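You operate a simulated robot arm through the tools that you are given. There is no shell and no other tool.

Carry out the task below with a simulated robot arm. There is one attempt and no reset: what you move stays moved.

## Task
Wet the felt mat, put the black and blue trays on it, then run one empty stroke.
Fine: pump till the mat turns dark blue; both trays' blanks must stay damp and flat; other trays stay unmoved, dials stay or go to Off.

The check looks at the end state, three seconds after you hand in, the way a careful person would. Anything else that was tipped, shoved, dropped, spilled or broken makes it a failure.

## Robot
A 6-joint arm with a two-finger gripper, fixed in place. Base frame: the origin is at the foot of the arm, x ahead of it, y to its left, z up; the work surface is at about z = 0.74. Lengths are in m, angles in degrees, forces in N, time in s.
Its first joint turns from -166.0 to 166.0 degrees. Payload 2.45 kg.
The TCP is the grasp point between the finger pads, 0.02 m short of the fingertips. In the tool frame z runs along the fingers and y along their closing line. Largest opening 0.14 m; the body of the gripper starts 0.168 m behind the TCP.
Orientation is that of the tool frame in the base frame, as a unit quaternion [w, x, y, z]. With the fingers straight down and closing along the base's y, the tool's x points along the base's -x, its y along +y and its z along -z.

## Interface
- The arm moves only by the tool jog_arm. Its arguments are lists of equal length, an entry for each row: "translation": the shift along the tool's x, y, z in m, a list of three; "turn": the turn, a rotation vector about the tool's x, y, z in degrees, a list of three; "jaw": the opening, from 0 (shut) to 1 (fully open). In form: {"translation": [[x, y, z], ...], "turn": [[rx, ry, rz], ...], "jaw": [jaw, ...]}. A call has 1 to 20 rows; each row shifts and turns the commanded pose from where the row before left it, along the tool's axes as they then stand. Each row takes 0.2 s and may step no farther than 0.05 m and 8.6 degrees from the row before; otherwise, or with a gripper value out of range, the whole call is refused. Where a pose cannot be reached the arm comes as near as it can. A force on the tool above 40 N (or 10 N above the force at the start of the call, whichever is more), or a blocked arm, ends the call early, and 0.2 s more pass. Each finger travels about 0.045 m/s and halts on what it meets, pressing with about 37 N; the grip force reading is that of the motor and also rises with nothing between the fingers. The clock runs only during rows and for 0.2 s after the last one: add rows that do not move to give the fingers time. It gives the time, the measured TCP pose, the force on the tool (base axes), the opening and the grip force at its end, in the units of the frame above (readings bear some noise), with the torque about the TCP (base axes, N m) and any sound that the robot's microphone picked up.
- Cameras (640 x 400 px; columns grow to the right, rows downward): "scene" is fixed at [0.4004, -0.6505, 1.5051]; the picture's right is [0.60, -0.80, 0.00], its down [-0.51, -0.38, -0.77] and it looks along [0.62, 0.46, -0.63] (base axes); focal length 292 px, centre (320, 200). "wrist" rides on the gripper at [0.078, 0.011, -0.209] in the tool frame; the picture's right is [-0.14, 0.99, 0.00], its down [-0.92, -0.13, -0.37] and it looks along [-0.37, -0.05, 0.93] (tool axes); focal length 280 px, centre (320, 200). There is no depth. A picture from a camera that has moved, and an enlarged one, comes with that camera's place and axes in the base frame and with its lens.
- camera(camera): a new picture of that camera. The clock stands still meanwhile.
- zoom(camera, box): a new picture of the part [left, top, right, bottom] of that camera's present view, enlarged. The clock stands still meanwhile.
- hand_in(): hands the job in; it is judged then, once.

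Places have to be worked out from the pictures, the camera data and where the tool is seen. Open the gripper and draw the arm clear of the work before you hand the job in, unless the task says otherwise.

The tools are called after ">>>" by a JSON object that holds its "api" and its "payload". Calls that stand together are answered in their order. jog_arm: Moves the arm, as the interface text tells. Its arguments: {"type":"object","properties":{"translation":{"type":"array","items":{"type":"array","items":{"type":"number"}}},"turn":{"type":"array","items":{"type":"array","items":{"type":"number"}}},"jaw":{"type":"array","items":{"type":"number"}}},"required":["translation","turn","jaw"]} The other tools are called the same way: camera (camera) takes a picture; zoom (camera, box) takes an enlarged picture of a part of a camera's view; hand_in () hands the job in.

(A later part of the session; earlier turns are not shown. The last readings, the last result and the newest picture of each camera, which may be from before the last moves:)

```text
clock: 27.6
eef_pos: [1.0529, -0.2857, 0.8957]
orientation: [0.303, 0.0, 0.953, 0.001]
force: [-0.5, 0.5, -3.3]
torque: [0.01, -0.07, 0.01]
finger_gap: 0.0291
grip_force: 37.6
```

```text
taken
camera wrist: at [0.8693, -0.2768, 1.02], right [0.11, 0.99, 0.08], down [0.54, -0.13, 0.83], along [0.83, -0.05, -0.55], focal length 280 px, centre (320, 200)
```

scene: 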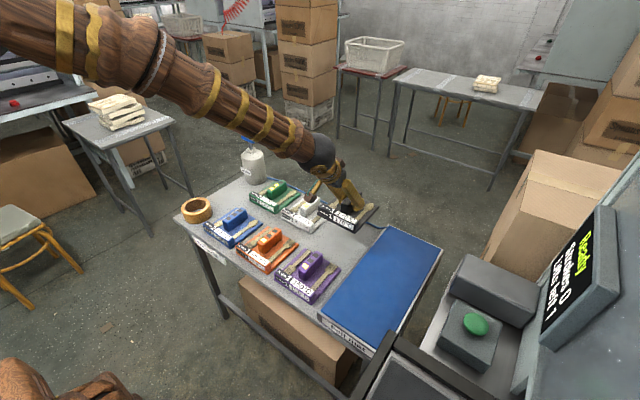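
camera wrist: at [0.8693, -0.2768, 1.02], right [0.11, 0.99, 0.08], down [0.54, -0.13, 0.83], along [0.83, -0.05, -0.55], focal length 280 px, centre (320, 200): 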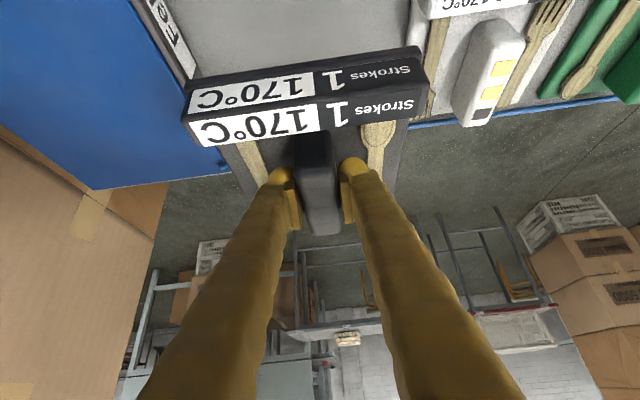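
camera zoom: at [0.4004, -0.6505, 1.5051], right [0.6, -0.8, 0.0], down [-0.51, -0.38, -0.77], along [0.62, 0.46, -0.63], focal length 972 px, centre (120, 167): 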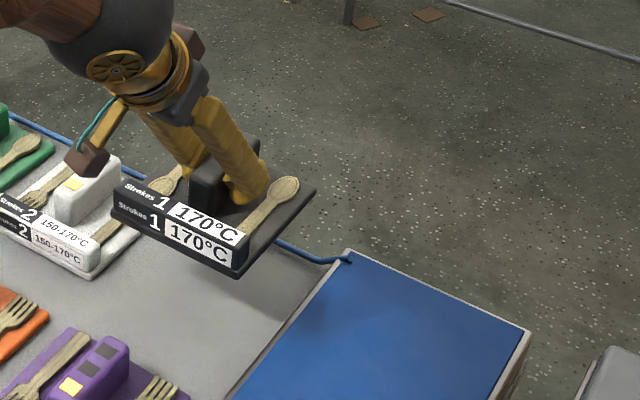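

The tray is level and stable, and the screen now reads "Lifts left 1", so each tray gets exactly one lift. I'll carry black smoothly over to the near half of the mat at TCP ≈ (0.844, −0.499).

>>> {"api": "jog_arm", "payload": {"translation": [[0.0034, -0.0043, -0.0024], [0.0085, -0.0107, -0.006], [0.0136, -0.0171, -0.0097], [0.0171, -0.0214, -0.0121], [0.0205, -0.0256, -0.0145], [0.0222, -0.0278, -0.0157], [0.0222, -0.0278, -0.0157], [0.0205, -0.0256, -0.0145], [0.0171, -0.0214, -0.0121], [0.0136, -0.0171, -0.0097], [0.0085, -0.0107, -0.006], [0.0034, -0.0043, -0.0024]], "turn": [[0, 0, 0], [0, 0, 0], [0, 0, 0], [0, 0, 0], [0, 0, 0], [0, 0, 0], [0, 0, 0], [0, 0, 0], [0, 0, 0], [0, 0, 0], [0, 0, 0], [0, 0, 0]], "jaw": [0, 0, 0, 0, 0, 0, 0, 0, 0, 0, 0, 0]}}

>>> {"api": "camera", "payload": {"camera": "scene"}}

>>> {"api": "camera", "payload": {"camera": "wrist"}}

>>> {"api": "zoom", "payload": {"camera": "scene", "box": [300, 200, 460, 370]}}

```text
clock: 30.2
eef_pos: [0.8435, -0.4998, 0.8949]
orientation: [0.304, 0.0, 0.953, 0.001]
force: [0.8, -0.2, -2.5]
torque: [0.01, -0.03, -0.03]
finger_gap: 0.0288
grip_force: 37.0
```

```text
taken
```

scene: 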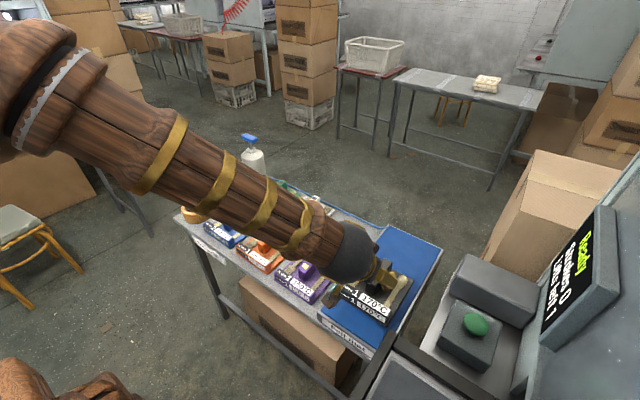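

```text
taken
camera wrist: at [0.6598, -0.4904, 1.0194], right [0.11, 0.99, 0.08], down [0.54, -0.13, 0.83], along [0.84, -0.05, -0.55], focal length 280 px, centre (320, 200)
```

wrist: 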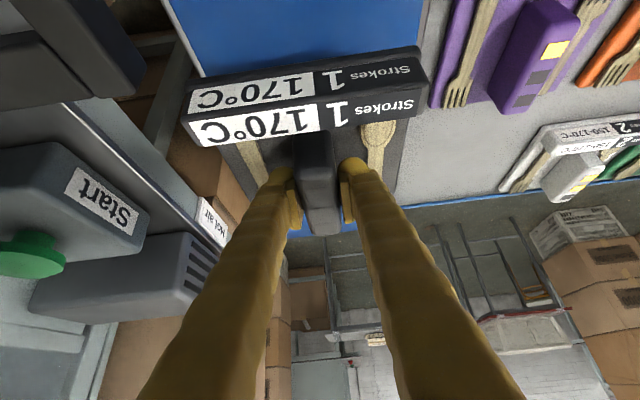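

```text
2.35 times, centred on (380, 285) of scene
camera zoom: at [0.4004, -0.6505, 1.5051], right [0.6, -0.8, 0.0], down [-0.51, -0.38, -0.77], along [0.62, 0.46, -0.63], focal length 686 px, centre (179, 0)
```

zoom: 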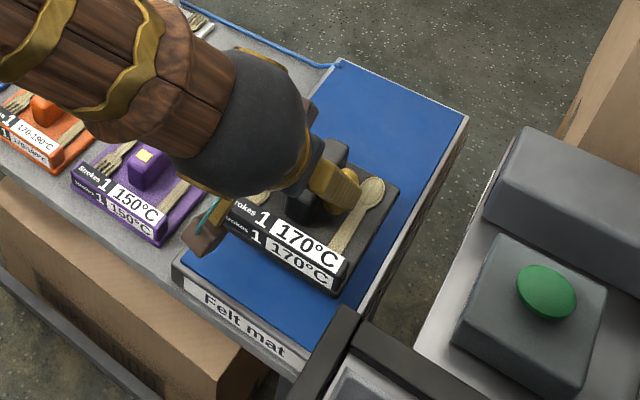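

Black is over the near end of the mat. I'll lower it most of the way, then feel for contact in small steps.

>>> {"api": "jog_arm", "payload": {"translation": [[0.0029, 0, 0.0041], [0.0058, 0, 0.0082], [0.0087, 0, 0.0122], [0.0075, 0, 0.0106], [0.0046, 0, 0.0065], [0.0023, 0, 0.0033]], "turn": [[0, 0, 0], [0, 0, 0], [0, 0, 0], [0, 0, 0], [0, 0, 0], [0, 0, 0]], "jaw": [0, 0, 0, 0, 0, 0]}}

>>> {"api": "zoom", "payload": {"camera": "scene", "box": [330, 240, 430, 360]}}

>>> {"api": "camera", "payload": {"camera": "wrist"}}

```text
clock: 31.6
eef_pos: [0.8444, -0.5001, 0.8412]
orientation: [0.303, 0.0, 0.953, 0.0]
force: [-0.5, -0.2, -4.2]
torque: [0.05, -0.04, 0.0]
finger_gap: 0.0288
grip_force: 37.0
```

```text
3.33 times, centred on (380, 300) of scene
camera zoom: at [0.4004, -0.6505, 1.5051], right [0.6, -0.8, 0.0], down [-0.51, -0.38, -0.77], along [0.62, 0.46, -0.63], focal length 972 px, centre (120, -133)
```

zoom: 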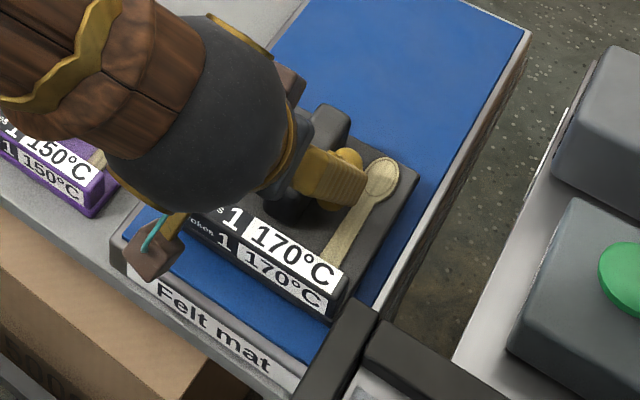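

```text
taken
camera wrist: at [0.6602, -0.49, 0.9647], right [0.11, 0.99, 0.08], down [0.54, -0.13, 0.83], along [0.83, -0.05, -0.55], focal length 280 px, centre (320, 200)
```

wrist: 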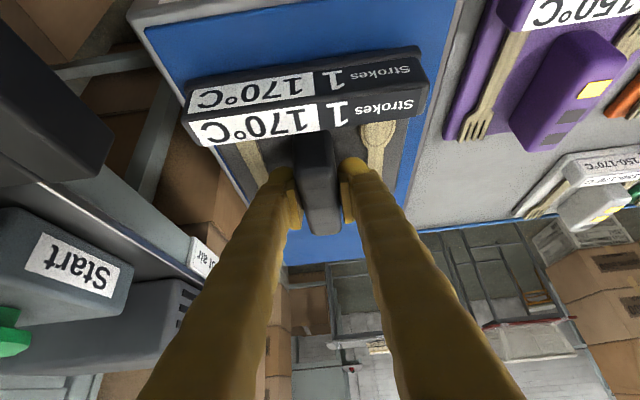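

The tray is well centred on the mat. I'll continue down in fine steps.

>>> {"api": "jog_arm", "payload": {"translation": [[0.0023, 0, 0.0033], [0.0023, 0, 0.0033], [0.0012, 0, 0.0016], [0.0012, 0, 0.0016]], "turn": [[0, 0, 0], [0, 0, 0], [0, 0, 0], [0, 0, 0]], "jaw": [0, 0, 0, 0]}}

>>> {"api": "zoom", "payload": {"camera": "scene", "box": [330, 240, 430, 360]}}

```text
clock: 32.6
eef_pos: [0.8454, -0.4996, 0.8306]
orientation: [0.304, -0.001, 0.953, 0.0]
force: [-6.5, 5.6, 20.1]
torque: [0.07, 0.14, 0.04]
finger_gap: 0.0287
grip_force: 37.4
```

```text
3.33 times, centred on (380, 300) of scene
camera zoom: at [0.4004, -0.6505, 1.5051], right [0.6, -0.8, 0.0], down [-0.51, -0.38, -0.77], along [0.62, 0.46, -0.63], focal length 972 px, centre (120, -133)
```

zoom: 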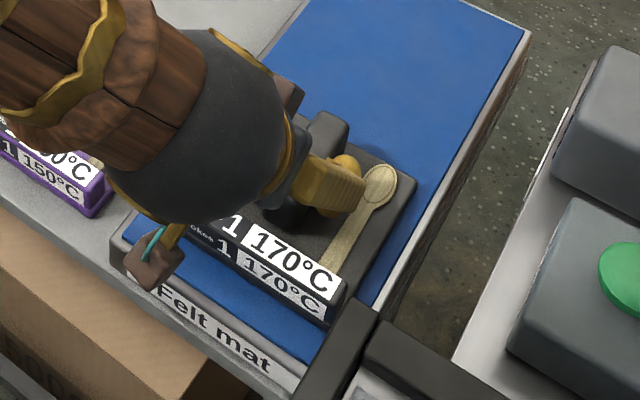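

There is firm contact at about 20 N, so the tray is resting on the mat. I'll ease off 1 mm and open the fingers just enough to clear the handle.

>>> {"api": "jog_arm", "payload": {"translation": [[-0.0006, 0, -0.0008], [0, 0, 0], [0, 0, 0], [0, 0, 0]], "turn": [[0, 0, 0], [0, 0, 0], [0, 0, 0], [0, 0, 0]], "jaw": [0, 0.29, 0.29, 0.29]}}

>>> {"api": "zoom", "payload": {"camera": "wrist", "box": [120, 0, 480, 220]}}

```text
clock: 33.6
eef_pos: [0.8455, -0.4991, 0.8294]
orientation: [0.303, 0.0, 0.953, 0.0]
force: [-0.5, -0.9, -1.1]
torque: [0.02, 0.03, 0.01]
finger_gap: 0.0406
grip_force: 0.0
```

```text
1.78 times, centred on (300, 110) of wrist
camera zoom: at [0.6603, -0.4902, 0.9537], right [0.11, 0.99, 0.08], down [0.54, -0.13, 0.83], along [0.84, -0.05, -0.55], focal length 498 px, centre (356, 360)
```

zoom: 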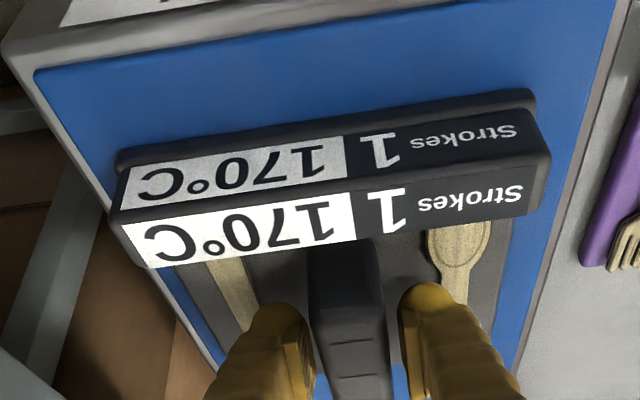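

Black sits fully on the mat, from about x 0.762 to 0.92. I'll rise clear and, while the gripper is empty, test whether the arm can reach the far slot with this tilt.

>>> {"api": "jog_arm", "payload": {"translation": [[-0.0097, 0, -0.0136], [-0.0193, 0, -0.0272], [-0.0193, 0, -0.0272], [-0.0097, 0, -0.0136], [-0.0326, 0, 0.0231], [-0.0326, 0, 0.0231], [-0.0326, 0, 0.0231], [-0.0326, 0, 0.0231], [-0.0326, 0, 0.0231], [0.0164, 0, 0.0231], [0.0164, 0, 0.0231], [0.0164, 0, 0.0231]], "turn": [[0, 0, 0], [0, 0, 0], [0, 0, 0], [0, 0, 0], [0, 0, 0], [0, 0, 0], [0, 0, 0], [0, 0, 0], [0, 0, 0], [0, 0, 0], [0, 0, 0], [0, 0, 0]], "jaw": [0.29, 0.29, 0.4, 0.4, 0.4, 0.4, 0.4, 0.4, 0.4, 0.4, 0.4, 0.4]}}

>>> {"api": "camera", "payload": {"camera": "wrist"}}

>>> {"api": "camera", "payload": {"camera": "scene"}}

```text
clock: 36.2
eef_pos: [1.0444, -0.4992, 0.8443]
orientation: [0.302, 0.0, 0.953, 0.0]
force: [0.1, 0.6, 0.3]
torque: [-0.04, 0.02, -0.01]
finger_gap: 0.056
grip_force: 0.1
```

```text
taken
camera wrist: at [0.8595, -0.4907, 0.9689], right [0.11, 0.99, 0.08], down [0.54, -0.13, 0.83], along [0.84, -0.05, -0.55], focal length 280 px, centre (320, 200)
```

wrist: 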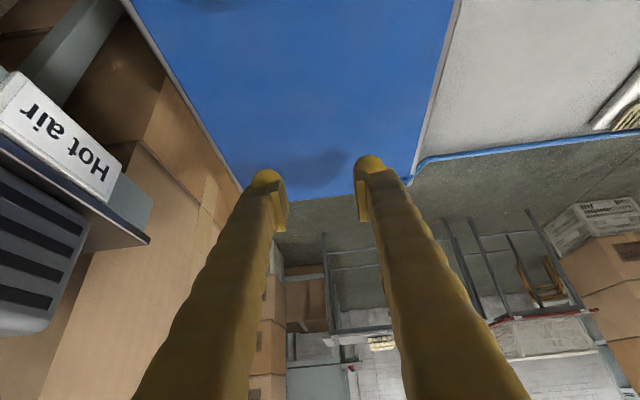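

```text
taken
```

scene: 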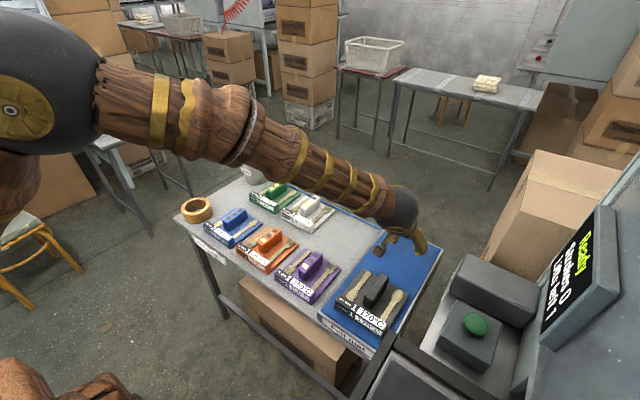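

The arm reaches the far slot with no error. The mat has lightened slightly, so I'll top it up later. Next I'll rise and go to a viewing pose in front of the blue tray.

>>> {"api": "jog_arm", "payload": {"translation": [[-0.0225, 0, -0.0318], [-0.0225, 0, -0.0318], [-0.0225, 0, -0.0318], [-0.0225, 0, -0.0318], [0.0177, 0.0403, -0.0125], [0.0177, 0.0403, -0.0125], [0.0177, 0.0403, -0.0125], [0.0177, 0.0403, -0.0125], [0.0177, 0.0403, -0.0125], [0.0177, 0.0403, -0.0125], [0.0177, 0.0403, -0.0125], [0.0177, 0.0403, -0.0125], [0.0177, 0.0403, -0.0125], [0.0177, 0.0403, -0.0125], [0.0177, 0.0403, -0.0125], [0.0177, 0.0403, -0.0125], [0.0177, 0.0403, -0.0125], [0.0177, 0.0403, -0.0125]], "turn": [[0, 0, 0], [0, 0, 0], [0, 0, 0], [0, 0, 0], [0, 0, 0], [0, 0, 0], [0, 0, 0], [0, 0, 0], [0, 0, 0], [0, 0, 0], [0, 0, 0], [0, 0, 0], [0, 0, 0], [0, 0, 0], [0, 0, 0], [0, 0, 0], [0, 0, 0], [0, 0, 0]], "jaw": [0.5, 0.5, 0.5, 0.5, 0.5, 0.5, 0.5, 0.5, 0.5, 0.5, 0.5, 0.5, 0.5, 0.5, 0.5, 0.5, 0.5, 0.5]}}

>>> {"api": "camera", "payload": {"camera": "wrist"}}

>>> {"api": "zoom", "payload": {"camera": "wrist", "box": [220, 40, 420, 200]}}

>>> {"api": "camera", "payload": {"camera": "scene"}}

```text
clock: 40.0
eef_pos: [0.7398, 0.0657, 1.0005]
orientation: [0.305, 0.0, 0.952, 0.0]
force: [0.1, 0.0, -0.5]
torque: [0.0, -0.03, -0.03]
finger_gap: 0.07
grip_force: 0.0
```

```text
taken
camera wrist: at [0.5555, 0.074, 1.1254], right [0.11, 0.99, 0.08], down [0.54, -0.13, 0.83], along [0.84, -0.05, -0.55], focal length 280 px, centre (320, 200)
```

wrist: 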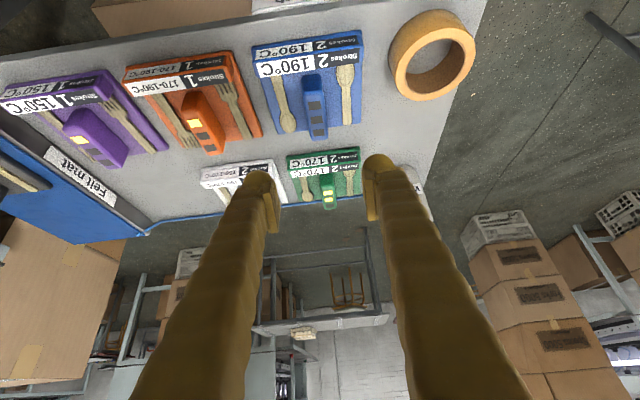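

```text
2.50 times, centred on (320, 120) of wrist
camera zoom: at [0.5555, 0.074, 1.1254], right [0.11, 0.99, 0.08], down [0.54, -0.13, 0.83], along [0.84, -0.05, -0.55], focal length 701 px, centre (320, 400)
```

zoom: 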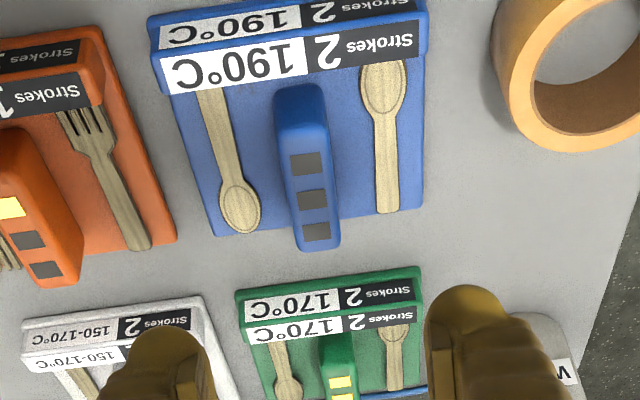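

```text
taken
```

scene: 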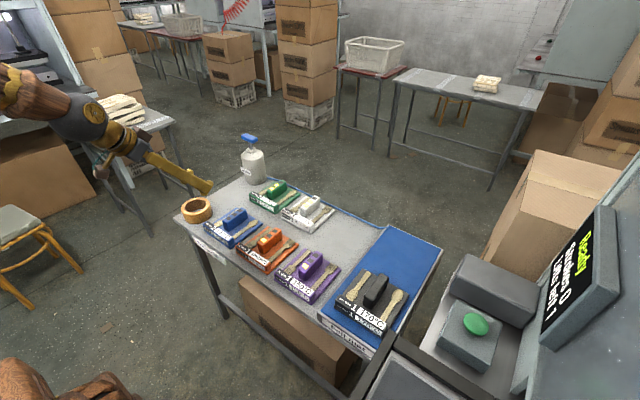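

The blue handle is centred at about (0.843, 0.0645) with the same geometry as black. I'll move to just above it with the jaw narrowed.

>>> {"api": "jog_arm", "payload": {"translation": [[-0.0016, -0.0003, 0.041], [-0.0016, -0.0003, 0.041], [-0.0016, -0.0003, 0.041], [-0.0016, -0.0003, 0.041]], "turn": [[0, 0, 0], [0, 0, 0], [0, 0, 0], [0, 0, 0]], "jaw": [0.3, 0.3, 0.3, 0.3]}}

>>> {"api": "zoom", "payload": {"camera": "wrist", "box": [220, 40, 420, 220]}}

>>> {"api": "zoom", "payload": {"camera": "scene", "box": [170, 150, 330, 280]}}

```text
clock: 41.0
eef_pos: [0.8369, 0.0605, 0.8659]
orientation: [0.295, 0.083, 0.952, 0.019]
force: [0.1, 1.6, 1.7]
torque: [-0.03, 0.14, -0.03]
finger_gap: 0.0421
grip_force: 0.1
```

```text
2.22 times, centred on (320, 130) of wrist
camera zoom: at [0.657, 0.0849, 0.995], right [0.26, 0.95, 0.16], down [0.52, -0.28, 0.81], along [0.81, -0.12, -0.57], focal length 623 px, centre (320, 356)
```

zoom: 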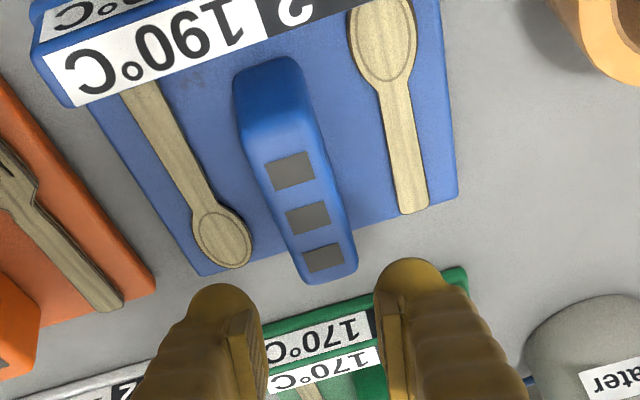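

```text
3.08 times, centred on (250, 215) of scene
camera zoom: at [0.4004, -0.6505, 1.5051], right [0.6, -0.8, 0.0], down [-0.51, -0.38, -0.77], along [0.62, 0.46, -0.63], focal length 898 px, centre (535, 154)
```

zoom: 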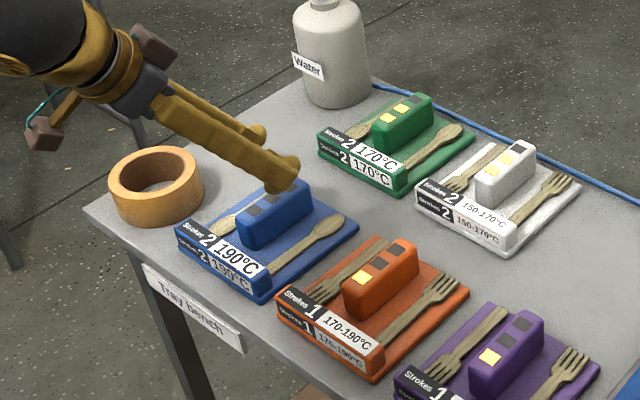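

The orientation came off by several degrees, so the arm is either lagging near a wrist singularity or at its limit. I'll hold still to see whether it settles.

>>> {"api": "jog_arm", "payload": {"translation": [[0, 0, 0], [0, 0, 0], [0, 0, 0]], "turn": [[0, 0, 0], [0, 0, 0], [0, 0, 0]], "jaw": [0.3, 0.3, 0.3]}}

>>> {"api": "camera", "payload": {"camera": "scene"}}

```text
clock: 41.8
eef_pos: [0.8405, 0.065, 0.8693]
orientation: [0.303, 0.0, 0.953, -0.001]
force: [0.6, -0.5, -0.5]
torque: [0.01, 0.03, 0.01]
finger_gap: 0.0416
grip_force: 0.1
```

```text
taken
```

scene: 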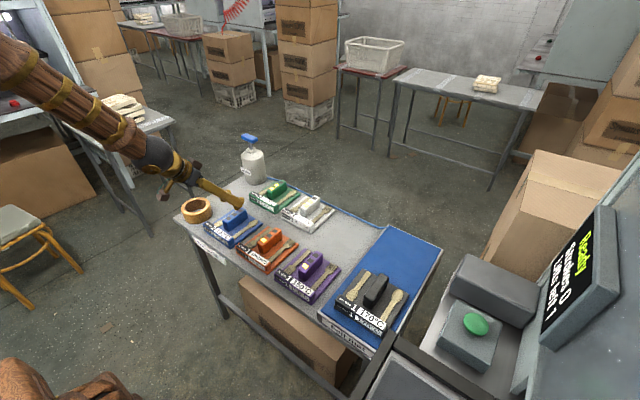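

The pose settled, so it was only lag near a wrist singularity. Before picking I'll rehearse the carry path empty, slowly moving outward in +x, and check that the orientation holds.

>>> {"api": "jog_arm", "payload": {"translation": [[-0.0227, 0, 0.0112], [-0.0227, 0, 0.0112], [-0.0227, 0, 0.0112]], "turn": [[0, 0, 0], [0, 0, 0], [0, 0, 0]], "jaw": [0.3, 0.3, 0.3]}}

>>> {"api": "jog_arm", "payload": {"translation": [[0.0227, 0, -0.0112], [0.0227, 0, -0.0112], [0.0227, 0, -0.0112]], "turn": [[0, 0, 0], [0, 0, 0], [0, 0, 0]], "jaw": [0.3, 0.3, 0.3]}}

>>> {"api": "jog_arm", "payload": {"translation": [[0.0116, 0, 0.0163], [0.0116, 0, 0.0163]], "turn": [[0, 0, 0], [0, 0, 0]], "jaw": [0.3, 0.3]}}

>>> {"api": "zoom", "payload": {"camera": "wrist", "box": [220, 40, 420, 220]}}

```text
clock: 42.6
eef_pos: [0.9171, 0.0625, 0.8822]
orientation: [0.303, -0.013, 0.953, -0.005]
force: [-0.9, 0.8, -0.2]
torque: [-0.04, -0.07, -0.07]
finger_gap: 0.042
grip_force: 0.1
```

```text
clock: 43.4
eef_pos: [0.8398, 0.0629, 0.8704]
orientation: [0.302, 0.007, 0.953, 0.002]
force: [-0.2, -0.3, -0.4]
torque: [-0.01, 0.0, 0.01]
finger_gap: 0.042
grip_force: 0.0
```

```text
clock: 44.0
eef_pos: [0.8405, 0.0646, 0.83]
orientation: [0.303, 0.0, 0.953, 0.0]
force: [0.0, 0.2, 0.5]
torque: [-0.03, 0.02, 0.02]
finger_gap: 0.042
grip_force: 0.0
```

```text
2.22 times, centred on (320, 130) of wrist
camera zoom: at [0.6565, 0.0731, 0.9544], right [0.11, 0.99, 0.08], down [0.54, -0.13, 0.83], along [0.84, -0.05, -0.55], focal length 623 px, centre (320, 356)
```

zoom: 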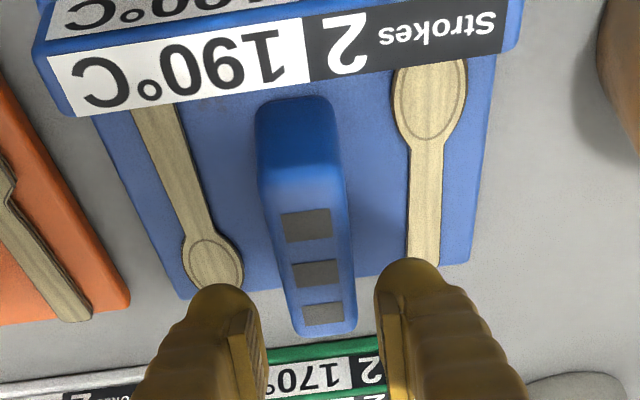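

Downward motion holds orientation well, and the jaw is centred over the blue handle. I'll descend to the same grasp height as before, z ≈ 0.786.

>>> {"api": "jog_arm", "payload": {"translation": [[0.0116, 0, 0.0163], [0.0092, 0, 0.0131], [0.0046, 0, 0.0065]], "turn": [[0, 0, 0], [0, 0, 0], [0, 0, 0]], "jaw": [0.3, 0.3, 0.3]}}

>>> {"api": "zoom", "payload": {"camera": "wrist", "box": [220, 40, 420, 220]}}

>>> {"api": "zoom", "payload": {"camera": "scene", "box": [170, 150, 330, 280]}}

```text
clock: 44.8
eef_pos: [0.8394, 0.064, 0.7876]
orientation: [0.303, 0.0, 0.953, 0.0]
force: [-0.7, -0.3, -0.5]
torque: [0.01, 0.0, -0.03]
finger_gap: 0.0418
grip_force: 0.0
```

```text
2.22 times, centred on (320, 130) of wrist
camera zoom: at [0.6562, 0.073, 0.9106], right [0.11, 0.99, 0.08], down [0.54, -0.13, 0.83], along [0.84, -0.05, -0.55], focal length 623 px, centre (320, 356)
```

zoom: 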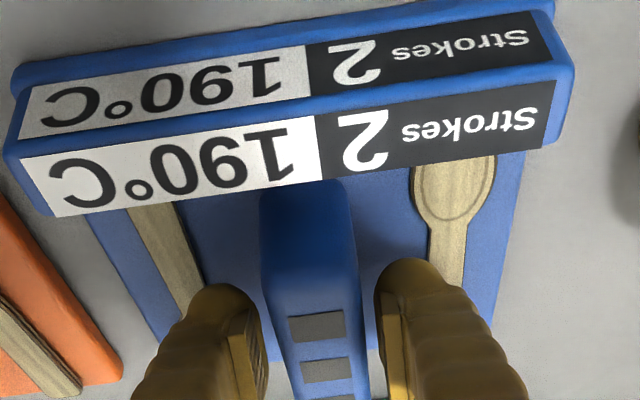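

```text
3.08 times, centred on (250, 215) of scene
camera zoom: at [0.4004, -0.6505, 1.5051], right [0.6, -0.8, 0.0], down [-0.51, -0.38, -0.77], along [0.62, 0.46, -0.63], focal length 898 px, centre (535, 154)
```

zoom: 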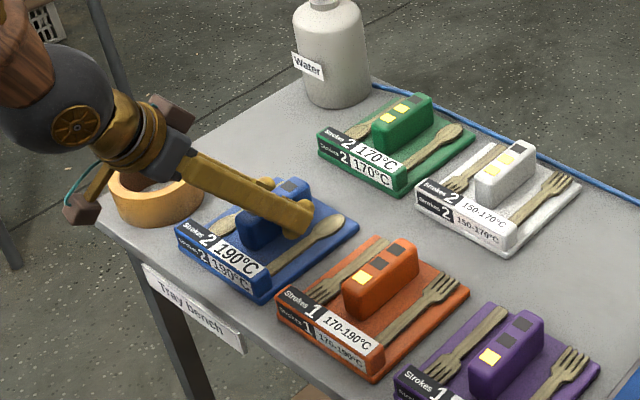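

The fingers straddle the blue handle cleanly, so I'll close the grip.

>>> {"api": "jog_arm", "payload": {"translation": [[0, 0, 0], [0, 0, 0], [0, 0, 0], [0, 0, 0]], "turn": [[0, 0, 0], [0, 0, 0], [0, 0, 0], [0, 0, 0]], "jaw": [0, 0, 0, 0]}}

>>> {"api": "jog_arm", "payload": {"translation": [[-0.0017, 0, -0.0024], [-0.0035, 0, -0.0049], [-0.0058, 0, -0.0082], [-0.0087, 0, -0.0122], [-0.0092, 0, -0.0131], [-0.0092, 0, -0.0131], [-0.0087, 0, -0.0122], [-0.0058, 0, -0.0082], [-0.0029, 0, -0.0041]], "turn": [[0, 0, 0], [0, 0, 0], [0, 0, 0], [0, 0, 0], [0, 0, 0], [0, 0, 0], [0, 0, 0], [0, 0, 0], [0, 0, 0]], "jaw": [0, 0, 0, 0, 0, 0, 0, 0, 0]}}

>>> {"api": "zoom", "payload": {"camera": "scene", "box": [170, 140, 330, 270]}}

>>> {"api": "camera", "payload": {"camera": "wrist"}}

```text
clock: 45.8
eef_pos: [0.8398, 0.0636, 0.7862]
orientation: [0.304, 0.001, 0.953, 0.0]
force: [0.4, 0.2, -0.1]
torque: [0.07, -0.04, -0.06]
finger_gap: 0.0289
grip_force: 36.9
```

```text
clock: 47.8
eef_pos: [0.8414, 0.0627, 0.8827]
orientation: [0.304, 0.001, 0.953, 0.0]
force: [-0.5, -0.4, -2.0]
torque: [-0.01, -0.07, -0.02]
finger_gap: 0.0292
grip_force: 37.1
```

```text
3.08 times, centred on (250, 205) of scene
camera zoom: at [0.4004, -0.6505, 1.5051], right [0.6, -0.8, 0.0], down [-0.51, -0.38, -0.77], along [0.62, 0.46, -0.63], focal length 898 px, centre (535, 185)
```

zoom: 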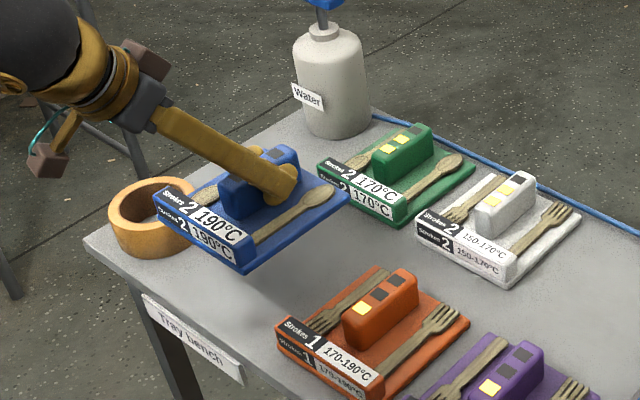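

```text
taken
camera wrist: at [0.6565, 0.0723, 1.0067], right [0.11, 0.99, 0.08], down [0.54, -0.13, 0.83], along [0.83, -0.05, -0.55], focal length 280 px, centre (320, 200)
```

wrist: 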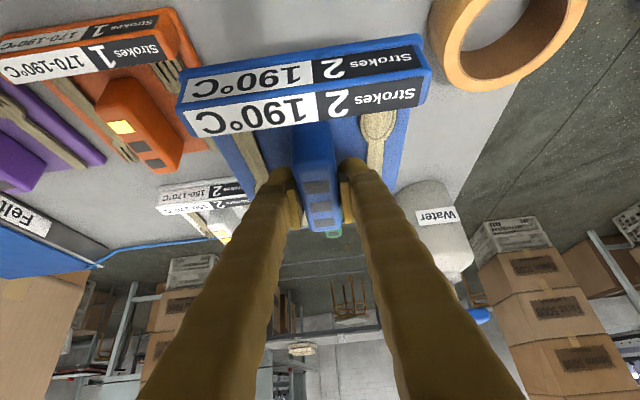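

Blue is lifted level. I'll move it slowly outward in +x, well below the speed that caused lag, before crossing toward the mat.

>>> {"api": "jog_arm", "payload": {"translation": [[-0.0052, 0, 0.003], [-0.0105, 0, 0.0059], [-0.0105, 0, 0.0059], [-0.0105, 0, 0.0059], [-0.0105, 0, 0.0059], [-0.0105, 0, 0.0059], [-0.0105, 0, 0.0059], [-0.0105, 0, 0.0059], [-0.0105, 0, 0.0059]], "turn": [[0, 0, 0], [0, 0, 0], [0, 0, 0], [0, 0, 0], [0, 0, 0], [0, 0, 0], [0, 0, 0], [0, 0, 0], [0, 0, 0]], "jaw": [0, 0, 0, 0, 0, 0, 0, 0, 0]}}

>>> {"api": "jog_arm", "payload": {"translation": [[-0.0105, 0, 0.0059], [-0.0105, 0, 0.0059], [-0.0105, 0, 0.0059], [-0.0105, 0, 0.0059], [-0.0105, 0, 0.0059], [-0.0105, 0, 0.0059], [-0.0105, 0, 0.0059], [-0.0105, 0, 0.0059], [-0.0052, 0, 0.003]], "turn": [[0, 0, 0], [0, 0, 0], [0, 0, 0], [0, 0, 0], [0, 0, 0], [0, 0, 0], [0, 0, 0], [0, 0, 0], [0, 0, 0]], "jaw": [0, 0, 0, 0, 0, 0, 0, 0, 0]}}

>>> {"api": "camera", "payload": {"camera": "scene"}}

```text
clock: 49.8
eef_pos: [0.9436, 0.0631, 0.8945]
orientation: [0.303, 0.0, 0.953, 0.0]
force: [-0.4, -0.1, -3.8]
torque: [0.04, -0.06, 0.01]
finger_gap: 0.0288
grip_force: 36.5
```

```text
clock: 51.8
eef_pos: [1.0438, 0.0632, 0.9035]
orientation: [0.303, -0.001, 0.953, 0.001]
force: [0.6, 0.0, -3.1]
torque: [0.01, -0.05, 0.0]
finger_gap: 0.029
grip_force: 37.6
```

```text
taken
```

scene: 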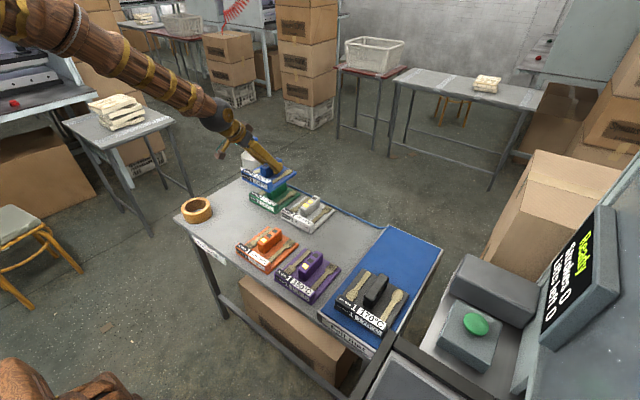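

The orientation stayed exact, with 0 lifts left showing on the screen. Now I'll carry in −y toward the mat, gently at first through y = 0.

>>> {"api": "jog_arm", "payload": {"translation": [[0, -0.006, 0], [0, -0.012, 0], [0, -0.016, 0], [0, -0.02, 0], [0, -0.02, 0], [0, -0.02, 0], [0, -0.02, 0], [0, -0.02, 0], [0, -0.016, 0]], "turn": [[0, 0, 0], [0, 0, 0], [0, 0, 0], [0, 0, 0], [0, 0, 0], [0, 0, 0], [0, 0, 0], [0, 0, 0], [0, 0, 0]], "jaw": [0, 0, 0, 0, 0, 0, 0, 0, 0]}}

>>> {"api": "jog_arm", "payload": {"translation": [[0, -0.016, 0], [0, -0.022, 0], [0, -0.028, 0], [0, -0.032, 0], [0, -0.034, 0], [0, -0.034, 0], [0, -0.034, 0], [0, -0.034, 0], [0, -0.034, 0], [0, -0.034, 0], [0, -0.034, 0], [0, -0.03, 0], [0, -0.022, 0], [0, -0.015, 0], [0, -0.007, 0]], "turn": [[0, 0, 0], [0, 0, 0], [0, 0, 0], [0, 0, 0], [0, 0, 0], [0, 0, 0], [0, 0, 0], [0, 0, 0], [0, 0, 0], [0, 0, 0], [0, 0, 0], [0, 0, 0], [0, 0, 0], [0, 0, 0], [0, 0, 0]], "jaw": [0, 0, 0, 0, 0, 0, 0, 0, 0, 0, 0, 0, 0, 0, 0]}}

>>> {"api": "camera", "payload": {"camera": "wrist"}}

>>> {"api": "zoom", "payload": {"camera": "scene", "box": [310, 190, 470, 360]}}

```text
clock: 53.8
eef_pos: [1.044, -0.0864, 0.9028]
orientation: [0.303, 0.0, 0.953, 0.001]
force: [-0.9, 0.7, -3.0]
torque: [0.02, -0.07, 0.01]
finger_gap: 0.0288
grip_force: 37.3
```

```text
clock: 57.0
eef_pos: [1.0448, -0.4957, 0.9031]
orientation: [0.303, -0.001, 0.953, 0.001]
force: [0.0, -0.7, -3.5]
torque: [0.02, -0.07, -0.01]
finger_gap: 0.0288
grip_force: 36.8
```

```text
taken
camera wrist: at [0.8606, -0.4875, 1.0269], right [0.11, 0.99, 0.08], down [0.54, -0.13, 0.83], along [0.83, -0.05, -0.55], focal length 280 px, centre (320, 200)
```

wrist: 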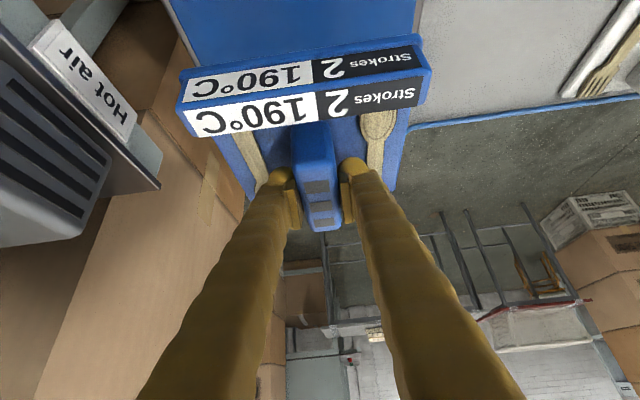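

```text
2.35 times, centred on (390, 275) of scene
camera zoom: at [0.4004, -0.6505, 1.5051], right [0.6, -0.8, 0.0], down [-0.51, -0.38, -0.77], along [0.62, 0.46, -0.63], focal length 686 px, centre (155, 24)
```

zoom: 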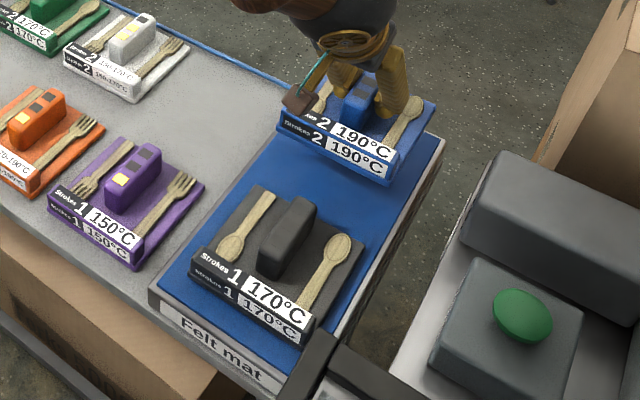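

Blue is over the far half of the mat with a clear gap to black. I'll lower it to just above contact.

>>> {"api": "jog_arm", "payload": {"translation": [[0.0029, -0.001, 0.0041], [0.0058, -0.001, 0.0082], [0.0087, -0.001, 0.0122], [0.0087, 0, 0.0122], [0.0058, 0, 0.0082], [0.0035, 0, 0.0049], [0.0023, 0, 0.0033]], "turn": [[0, 0, 0], [0, 0, 0], [0, 0, 0], [0, 0, 0], [0, 0, 0], [0, 0, 0], [0, 0, 0]], "jaw": [0, 0, 0, 0, 0, 0, 0]}}

>>> {"api": "jog_arm", "payload": {"translation": [[0.0012, 0, 0.0016], [0.0012, 0, 0.0016]], "turn": [[0, 0, 0], [0, 0, 0]], "jaw": [0, 0]}}

>>> {"api": "zoom", "payload": {"camera": "scene", "box": [340, 190, 450, 290]}}

>>> {"api": "camera", "payload": {"camera": "wrist"}}

```text
clock: 58.6
eef_pos: [1.0447, -0.4995, 0.8379]
orientation: [0.303, 0.0, 0.953, 0.001]
force: [-0.4, -0.3, -3.8]
torque: [0.01, -0.05, 0.01]
finger_gap: 0.0289
grip_force: 37.2
```

```text
clock: 59.2
eef_pos: [1.0443, -0.5002, 0.8332]
orientation: [0.303, -0.001, 0.953, 0.001]
force: [-0.5, 0.6, -3.3]
torque: [0.0, -0.06, 0.0]
finger_gap: 0.0291
grip_force: 37.1
```

```text
4.00 times, centred on (395, 240) of scene
camera zoom: at [0.4004, -0.6505, 1.5051], right [0.6, -0.8, 0.0], down [-0.51, -0.38, -0.77], along [0.62, 0.46, -0.63], focal length 1167 px, centre (20, 40)
```

zoom: 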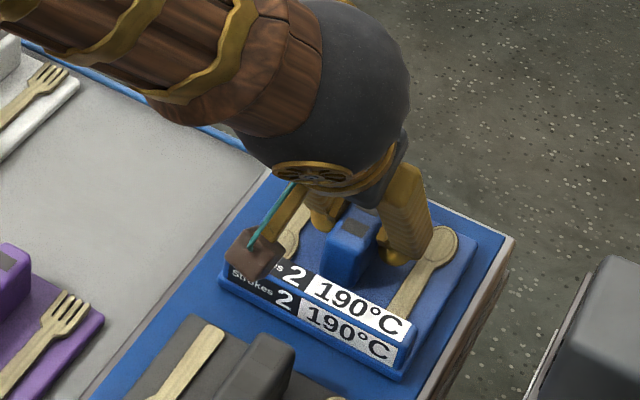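

```text
taken
camera wrist: at [0.8598, -0.4903, 0.9582], right [0.11, 0.99, 0.08], down [0.54, -0.13, 0.83], along [0.83, -0.05, -0.55], focal length 280 px, centre (320, 200)
```

wrist: 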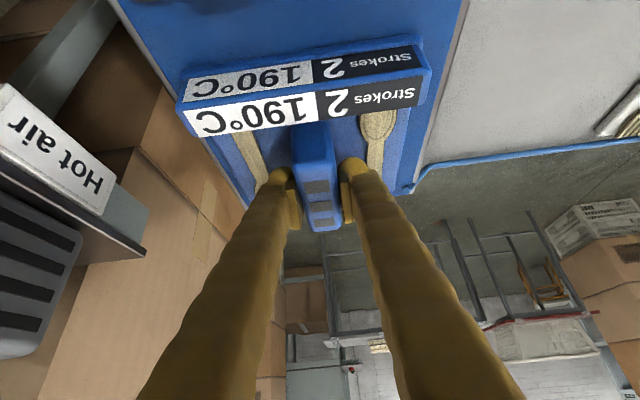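

The front edge computes to about x 0.963, so the back edge would be about 17 mm inside the mat's end. I'll shift 8 mm inward for margin and then lower to contact.

>>> {"api": "jog_arm", "payload": {"translation": [[0.0033, 0, -0.0023], [0.0033, 0, -0.0023], [0.0012, 0, 0.0016], [0.0006, 0, 0.0008]], "turn": [[0, 0, 0], [0, 0, 0], [0, 0, 0], [0, 0, 0]], "jaw": [0, 0, 0, 0]}}

```text
clock: 60.2
eef_pos: [1.0357, -0.4997, 0.832]
orientation: [0.304, -0.001, 0.953, 0.0]
force: [-1.5, 1.3, 8.4]
torque: [0.05, 1.03, -0.03]
finger_gap: 0.0291
grip_force: 37.5
```

Contact is at 8 N with a pitch torque, meaning one edge touched first. I'll go 1 mm lower to seat it, then open slightly.

>>> {"api": "jog_arm", "payload": {"translation": [[0.0006, 0, 0.0008], [0, 0, 0]], "turn": [[0, 0, 0], [0, 0, 0]], "jaw": [0, 0]}}

>>> {"api": "zoom", "payload": {"camera": "wrist", "box": [120, 0, 480, 220]}}

```text
clock: 60.8
eef_pos: [1.0371, -0.5002, 0.8309]
orientation: [0.304, 0.001, 0.953, 0.0]
force: [7.8, 2.0, 16.2]
torque: [0.04, -0.27, -0.03]
finger_gap: 0.0287
grip_force: 37.3
```

```text
1.78 times, centred on (300, 110) of wrist
camera zoom: at [0.8519, -0.4902, 0.9554], right [0.11, 0.99, 0.08], down [0.54, -0.13, 0.83], along [0.84, -0.05, -0.55], focal length 498 px, centre (356, 360)
```

zoom: 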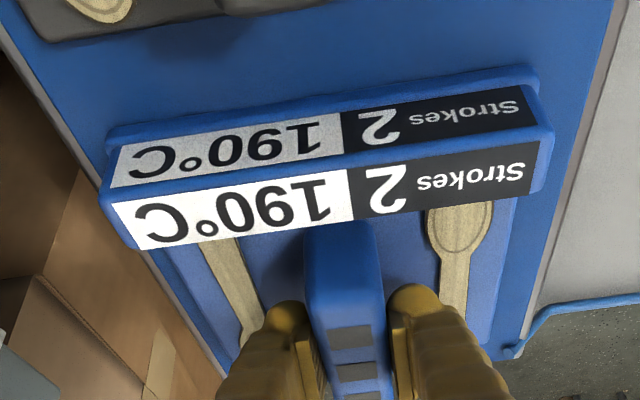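

Blue is seated between the mat edges with a gap to black. I'll release it and rise straight up.

>>> {"api": "jog_arm", "payload": {"translation": [[-0.0003, 0, -0.0004], [0, 0, 0], [0, 0, 0], [-0.0058, 0, -0.0082], [-0.0116, 0, -0.0163], [-0.0173, 0, -0.0245], [-0.0231, 0, -0.0326], [-0.0231, 0, -0.0326], [-0.0231, 0, -0.0326]], "turn": [[0, 0, 0], [0, 0, 0], [0, 0, 0], [0, 0, 0], [0, 0, 0], [0, 0, 0], [0, 0, 0], [0, 0, 0], [0, 0, 0]], "jaw": [0, 0.29, 0.29, 0.29, 0.29, 0.29, 0.29, 0.29, 0.29]}}

>>> {"api": "camera", "payload": {"camera": "scene"}}

>>> {"api": "zoom", "payload": {"camera": "scene", "box": [310, 200, 470, 360]}}

>>> {"api": "zoom", "payload": {"camera": "scene", "box": [480, 190, 640, 350]}}

```text
clock: 62.8
eef_pos: [1.0378, -0.4978, 1.0089]
orientation: [0.302, 0.0, 0.953, 0.0]
force: [0.2, 1.1, 0.6]
torque: [0.03, -0.03, 0.0]
finger_gap: 0.0402
grip_force: 0.2
```

```text
taken
```

scene: 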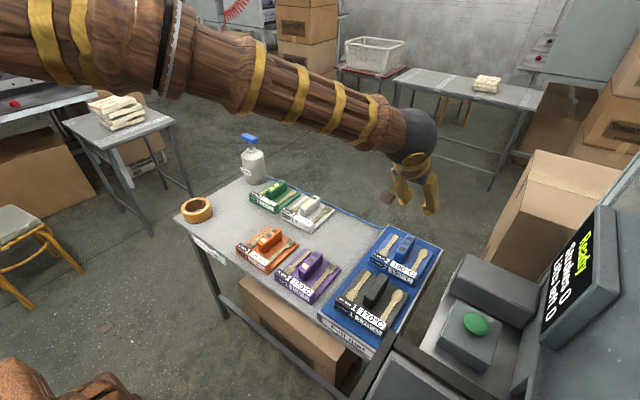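

```text
2.50 times, centred on (390, 280) of scene
camera zoom: at [0.4004, -0.6505, 1.5051], right [0.6, -0.8, 0.0], down [-0.51, -0.38, -0.77], along [0.62, 0.46, -0.63], focal length 729 px, centre (145, 0)
```

zoom: 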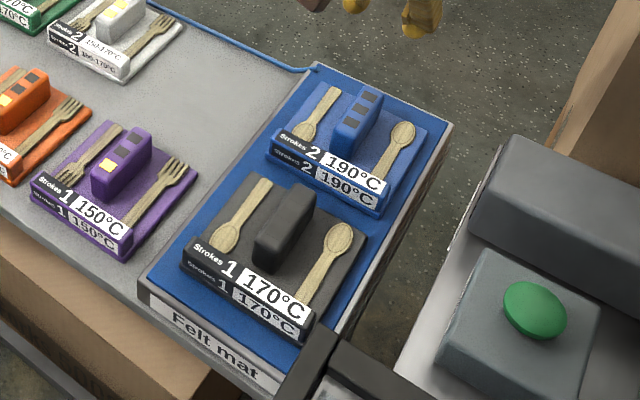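

```text
2.50 times, centred on (560, 270) of scene
camera zoom: at [0.4004, -0.6505, 1.5051], right [0.6, -0.8, 0.0], down [-0.51, -0.38, -0.77], along [0.62, 0.46, -0.63], focal length 729 px, centre (-280, 25)
```

zoom: 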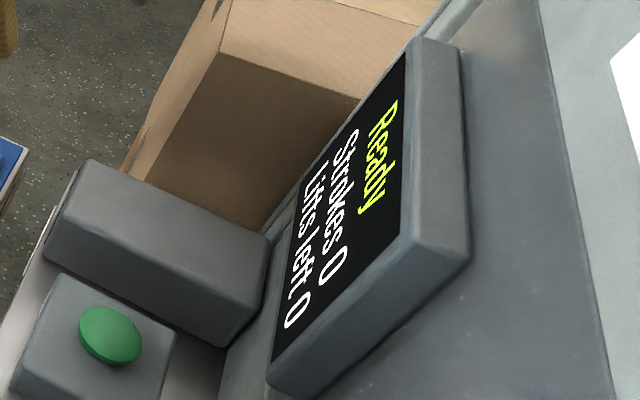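

Both trays sit flat on the mat, and the screen shows Ready, Strokes 0, Lifts left 0. I'll compare the mat colour using the same crop as when it was saturated.

>>> {"api": "zoom", "payload": {"camera": "scene", "box": [280, 190, 460, 360]}}

>>> {"api": "zoom", "payload": {"camera": "scene", "box": [365, 220, 445, 270]}}

>>> {"api": "zoom", "payload": {"camera": "scene", "box": [315, 270, 415, 350]}}

```text
2.35 times, centred on (370, 275) of scene
camera zoom: at [0.4004, -0.6505, 1.5051], right [0.6, -0.8, 0.0], down [-0.51, -0.38, -0.77], along [0.62, 0.46, -0.63], focal length 686 px, centre (202, 24)
```

zoom: 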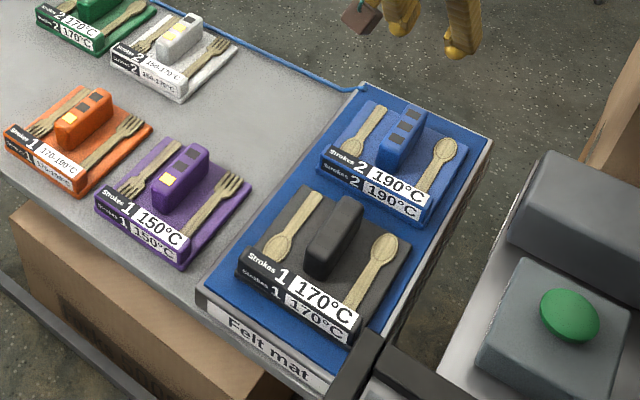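

```text
8.00 times, centred on (405, 245) of scene
camera zoom: at [0.4004, -0.6505, 1.5051], right [0.6, -0.8, 0.0], down [-0.51, -0.38, -0.77], along [0.62, 0.46, -0.63], focal length 2334 px, centre (-360, -160)
```

zoom: 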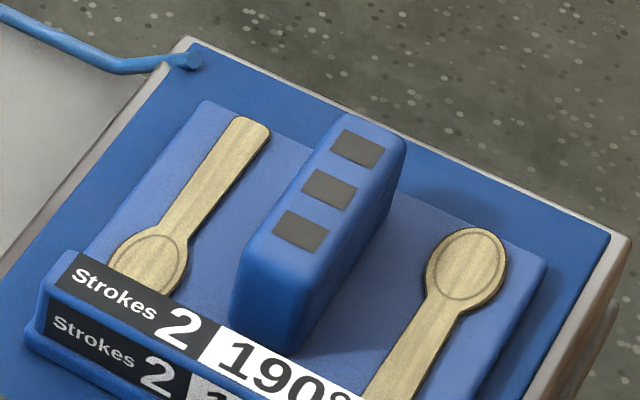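

```text
5.00 times, centred on (365, 310) of scene
camera zoom: at [0.4004, -0.6505, 1.5051], right [0.6, -0.8, 0.0], down [-0.51, -0.38, -0.77], along [0.62, 0.46, -0.63], focal length 1459 px, centre (95, -350)
```

zoom: 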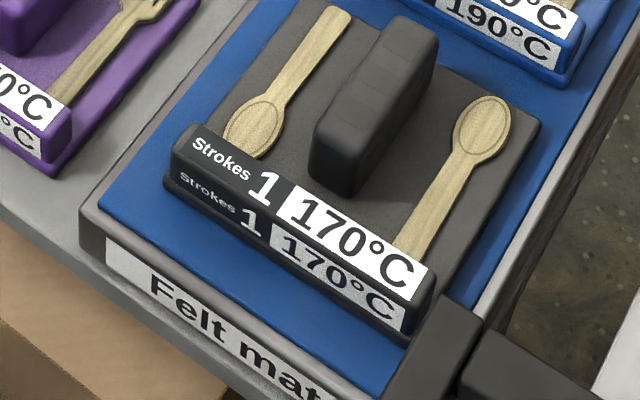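

The mat matches the saturated dark blue, and both sets of blanks lie flat. Next is the Start button, which I place at about (0.834, −0.727, 0.925). I'll retreat upward, shut the fingers and yaw the tool toward the machine to inspect it first.

>>> {"api": "jog_arm", "payload": {"translation": [[0.0219, 0, -0.0402], [0.0219, 0, -0.0402], [0.0219, 0, -0.0402], [0.0219, 0, -0.0402], [0.0219, 0, -0.0402], [0.0219, 0, -0.0402], [0.0219, 0, -0.0402], [0, 0, 0], [0, 0, 0], [0, 0, 0], [0, 0, 0], [0, 0, 0]], "turn": [[0, 0, 0], [0, 0, 0], [0, 0, 0], [0, 0, 0], [0, 0, 0], [0, 0, 0], [0, 0, 0], [4.74, 0, 6.69], [4.74, 0, 6.69], [4.74, 0, 6.69], [4.74, 0, 6.69], [4.74, 0, 6.69]], "jaw": [0.29, 0.29, 0.29, 0, 0, 0, 0, 0, 0, 0, 0, 0]}}

>>> {"api": "camera", "payload": {"camera": "wrist"}}

>>> {"api": "camera", "payload": {"camera": "scene"}}

```text
clock: 65.4
eef_pos: [0.7494, -0.5, 1.1517]
orientation: [0.285, 0.333, 0.893, -0.106]
force: [-0.7, 0.4, 0.8]
torque: [0.01, 0.02, -0.02]
finger_gap: 0.0001
grip_force: 29.2
```

```text
taken
camera wrist: at [0.6165, -0.3723, 1.2759], right [0.73, 0.67, 0.08], down [0.32, -0.45, 0.83], along [0.6, -0.59, -0.55], focal length 280 px, centre (320, 200)
```

wrist: 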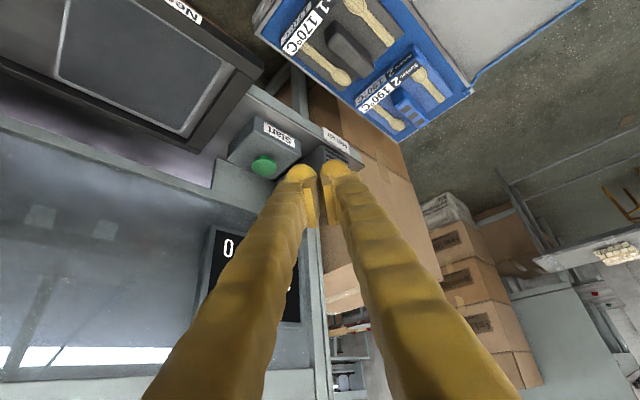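

```text
taken
```

scene: 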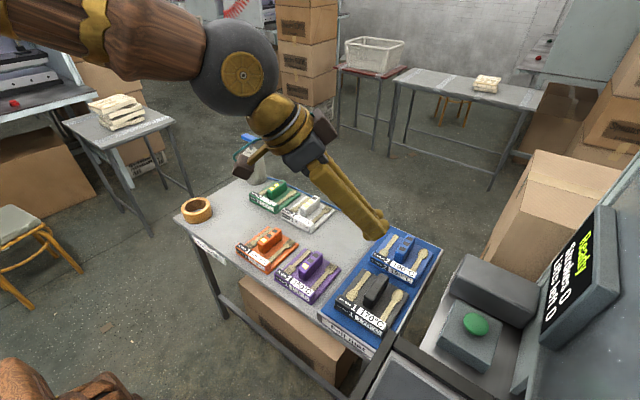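

The button is confirmed at about (0.837, −0.727, 0.925). I'll zoom in to see the surroundings and any dials before approaching.

>>> {"api": "zoom", "payload": {"camera": "wrist", "box": [0, 0, 360, 240]}}

>>> {"api": "zoom", "payload": {"camera": "wrist", "box": [200, 100, 400, 240]}}

```text
1.67 times, centred on (180, 120) of wrist
camera zoom: at [0.6165, -0.3723, 1.2759], right [0.73, 0.67, 0.08], down [0.32, -0.45, 0.83], along [0.6, -0.59, -0.55], focal length 467 px, centre (553, 333)
```

zoom: 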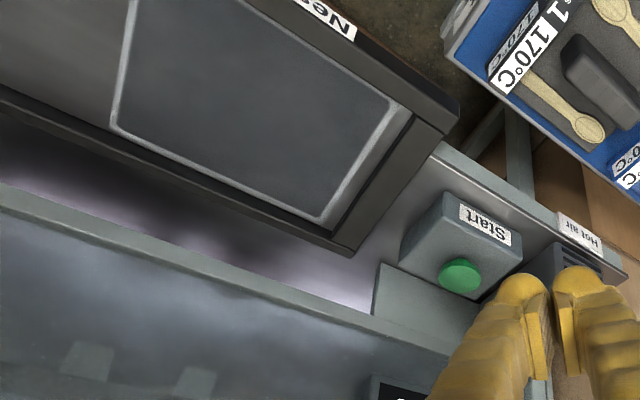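

```text
2.86 times, centred on (300, 170) of wrist
camera zoom: at [0.6165, -0.3723, 1.2759], right [0.73, 0.67, 0.08], down [0.32, -0.45, 0.83], along [0.6, -0.59, -0.55], focal length 801 px, centre (377, 286)
```

zoom: 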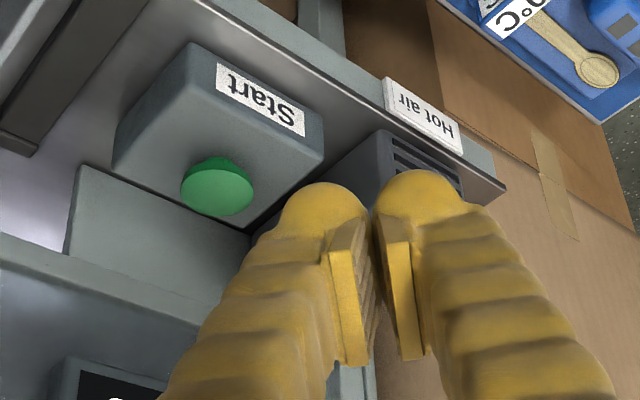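

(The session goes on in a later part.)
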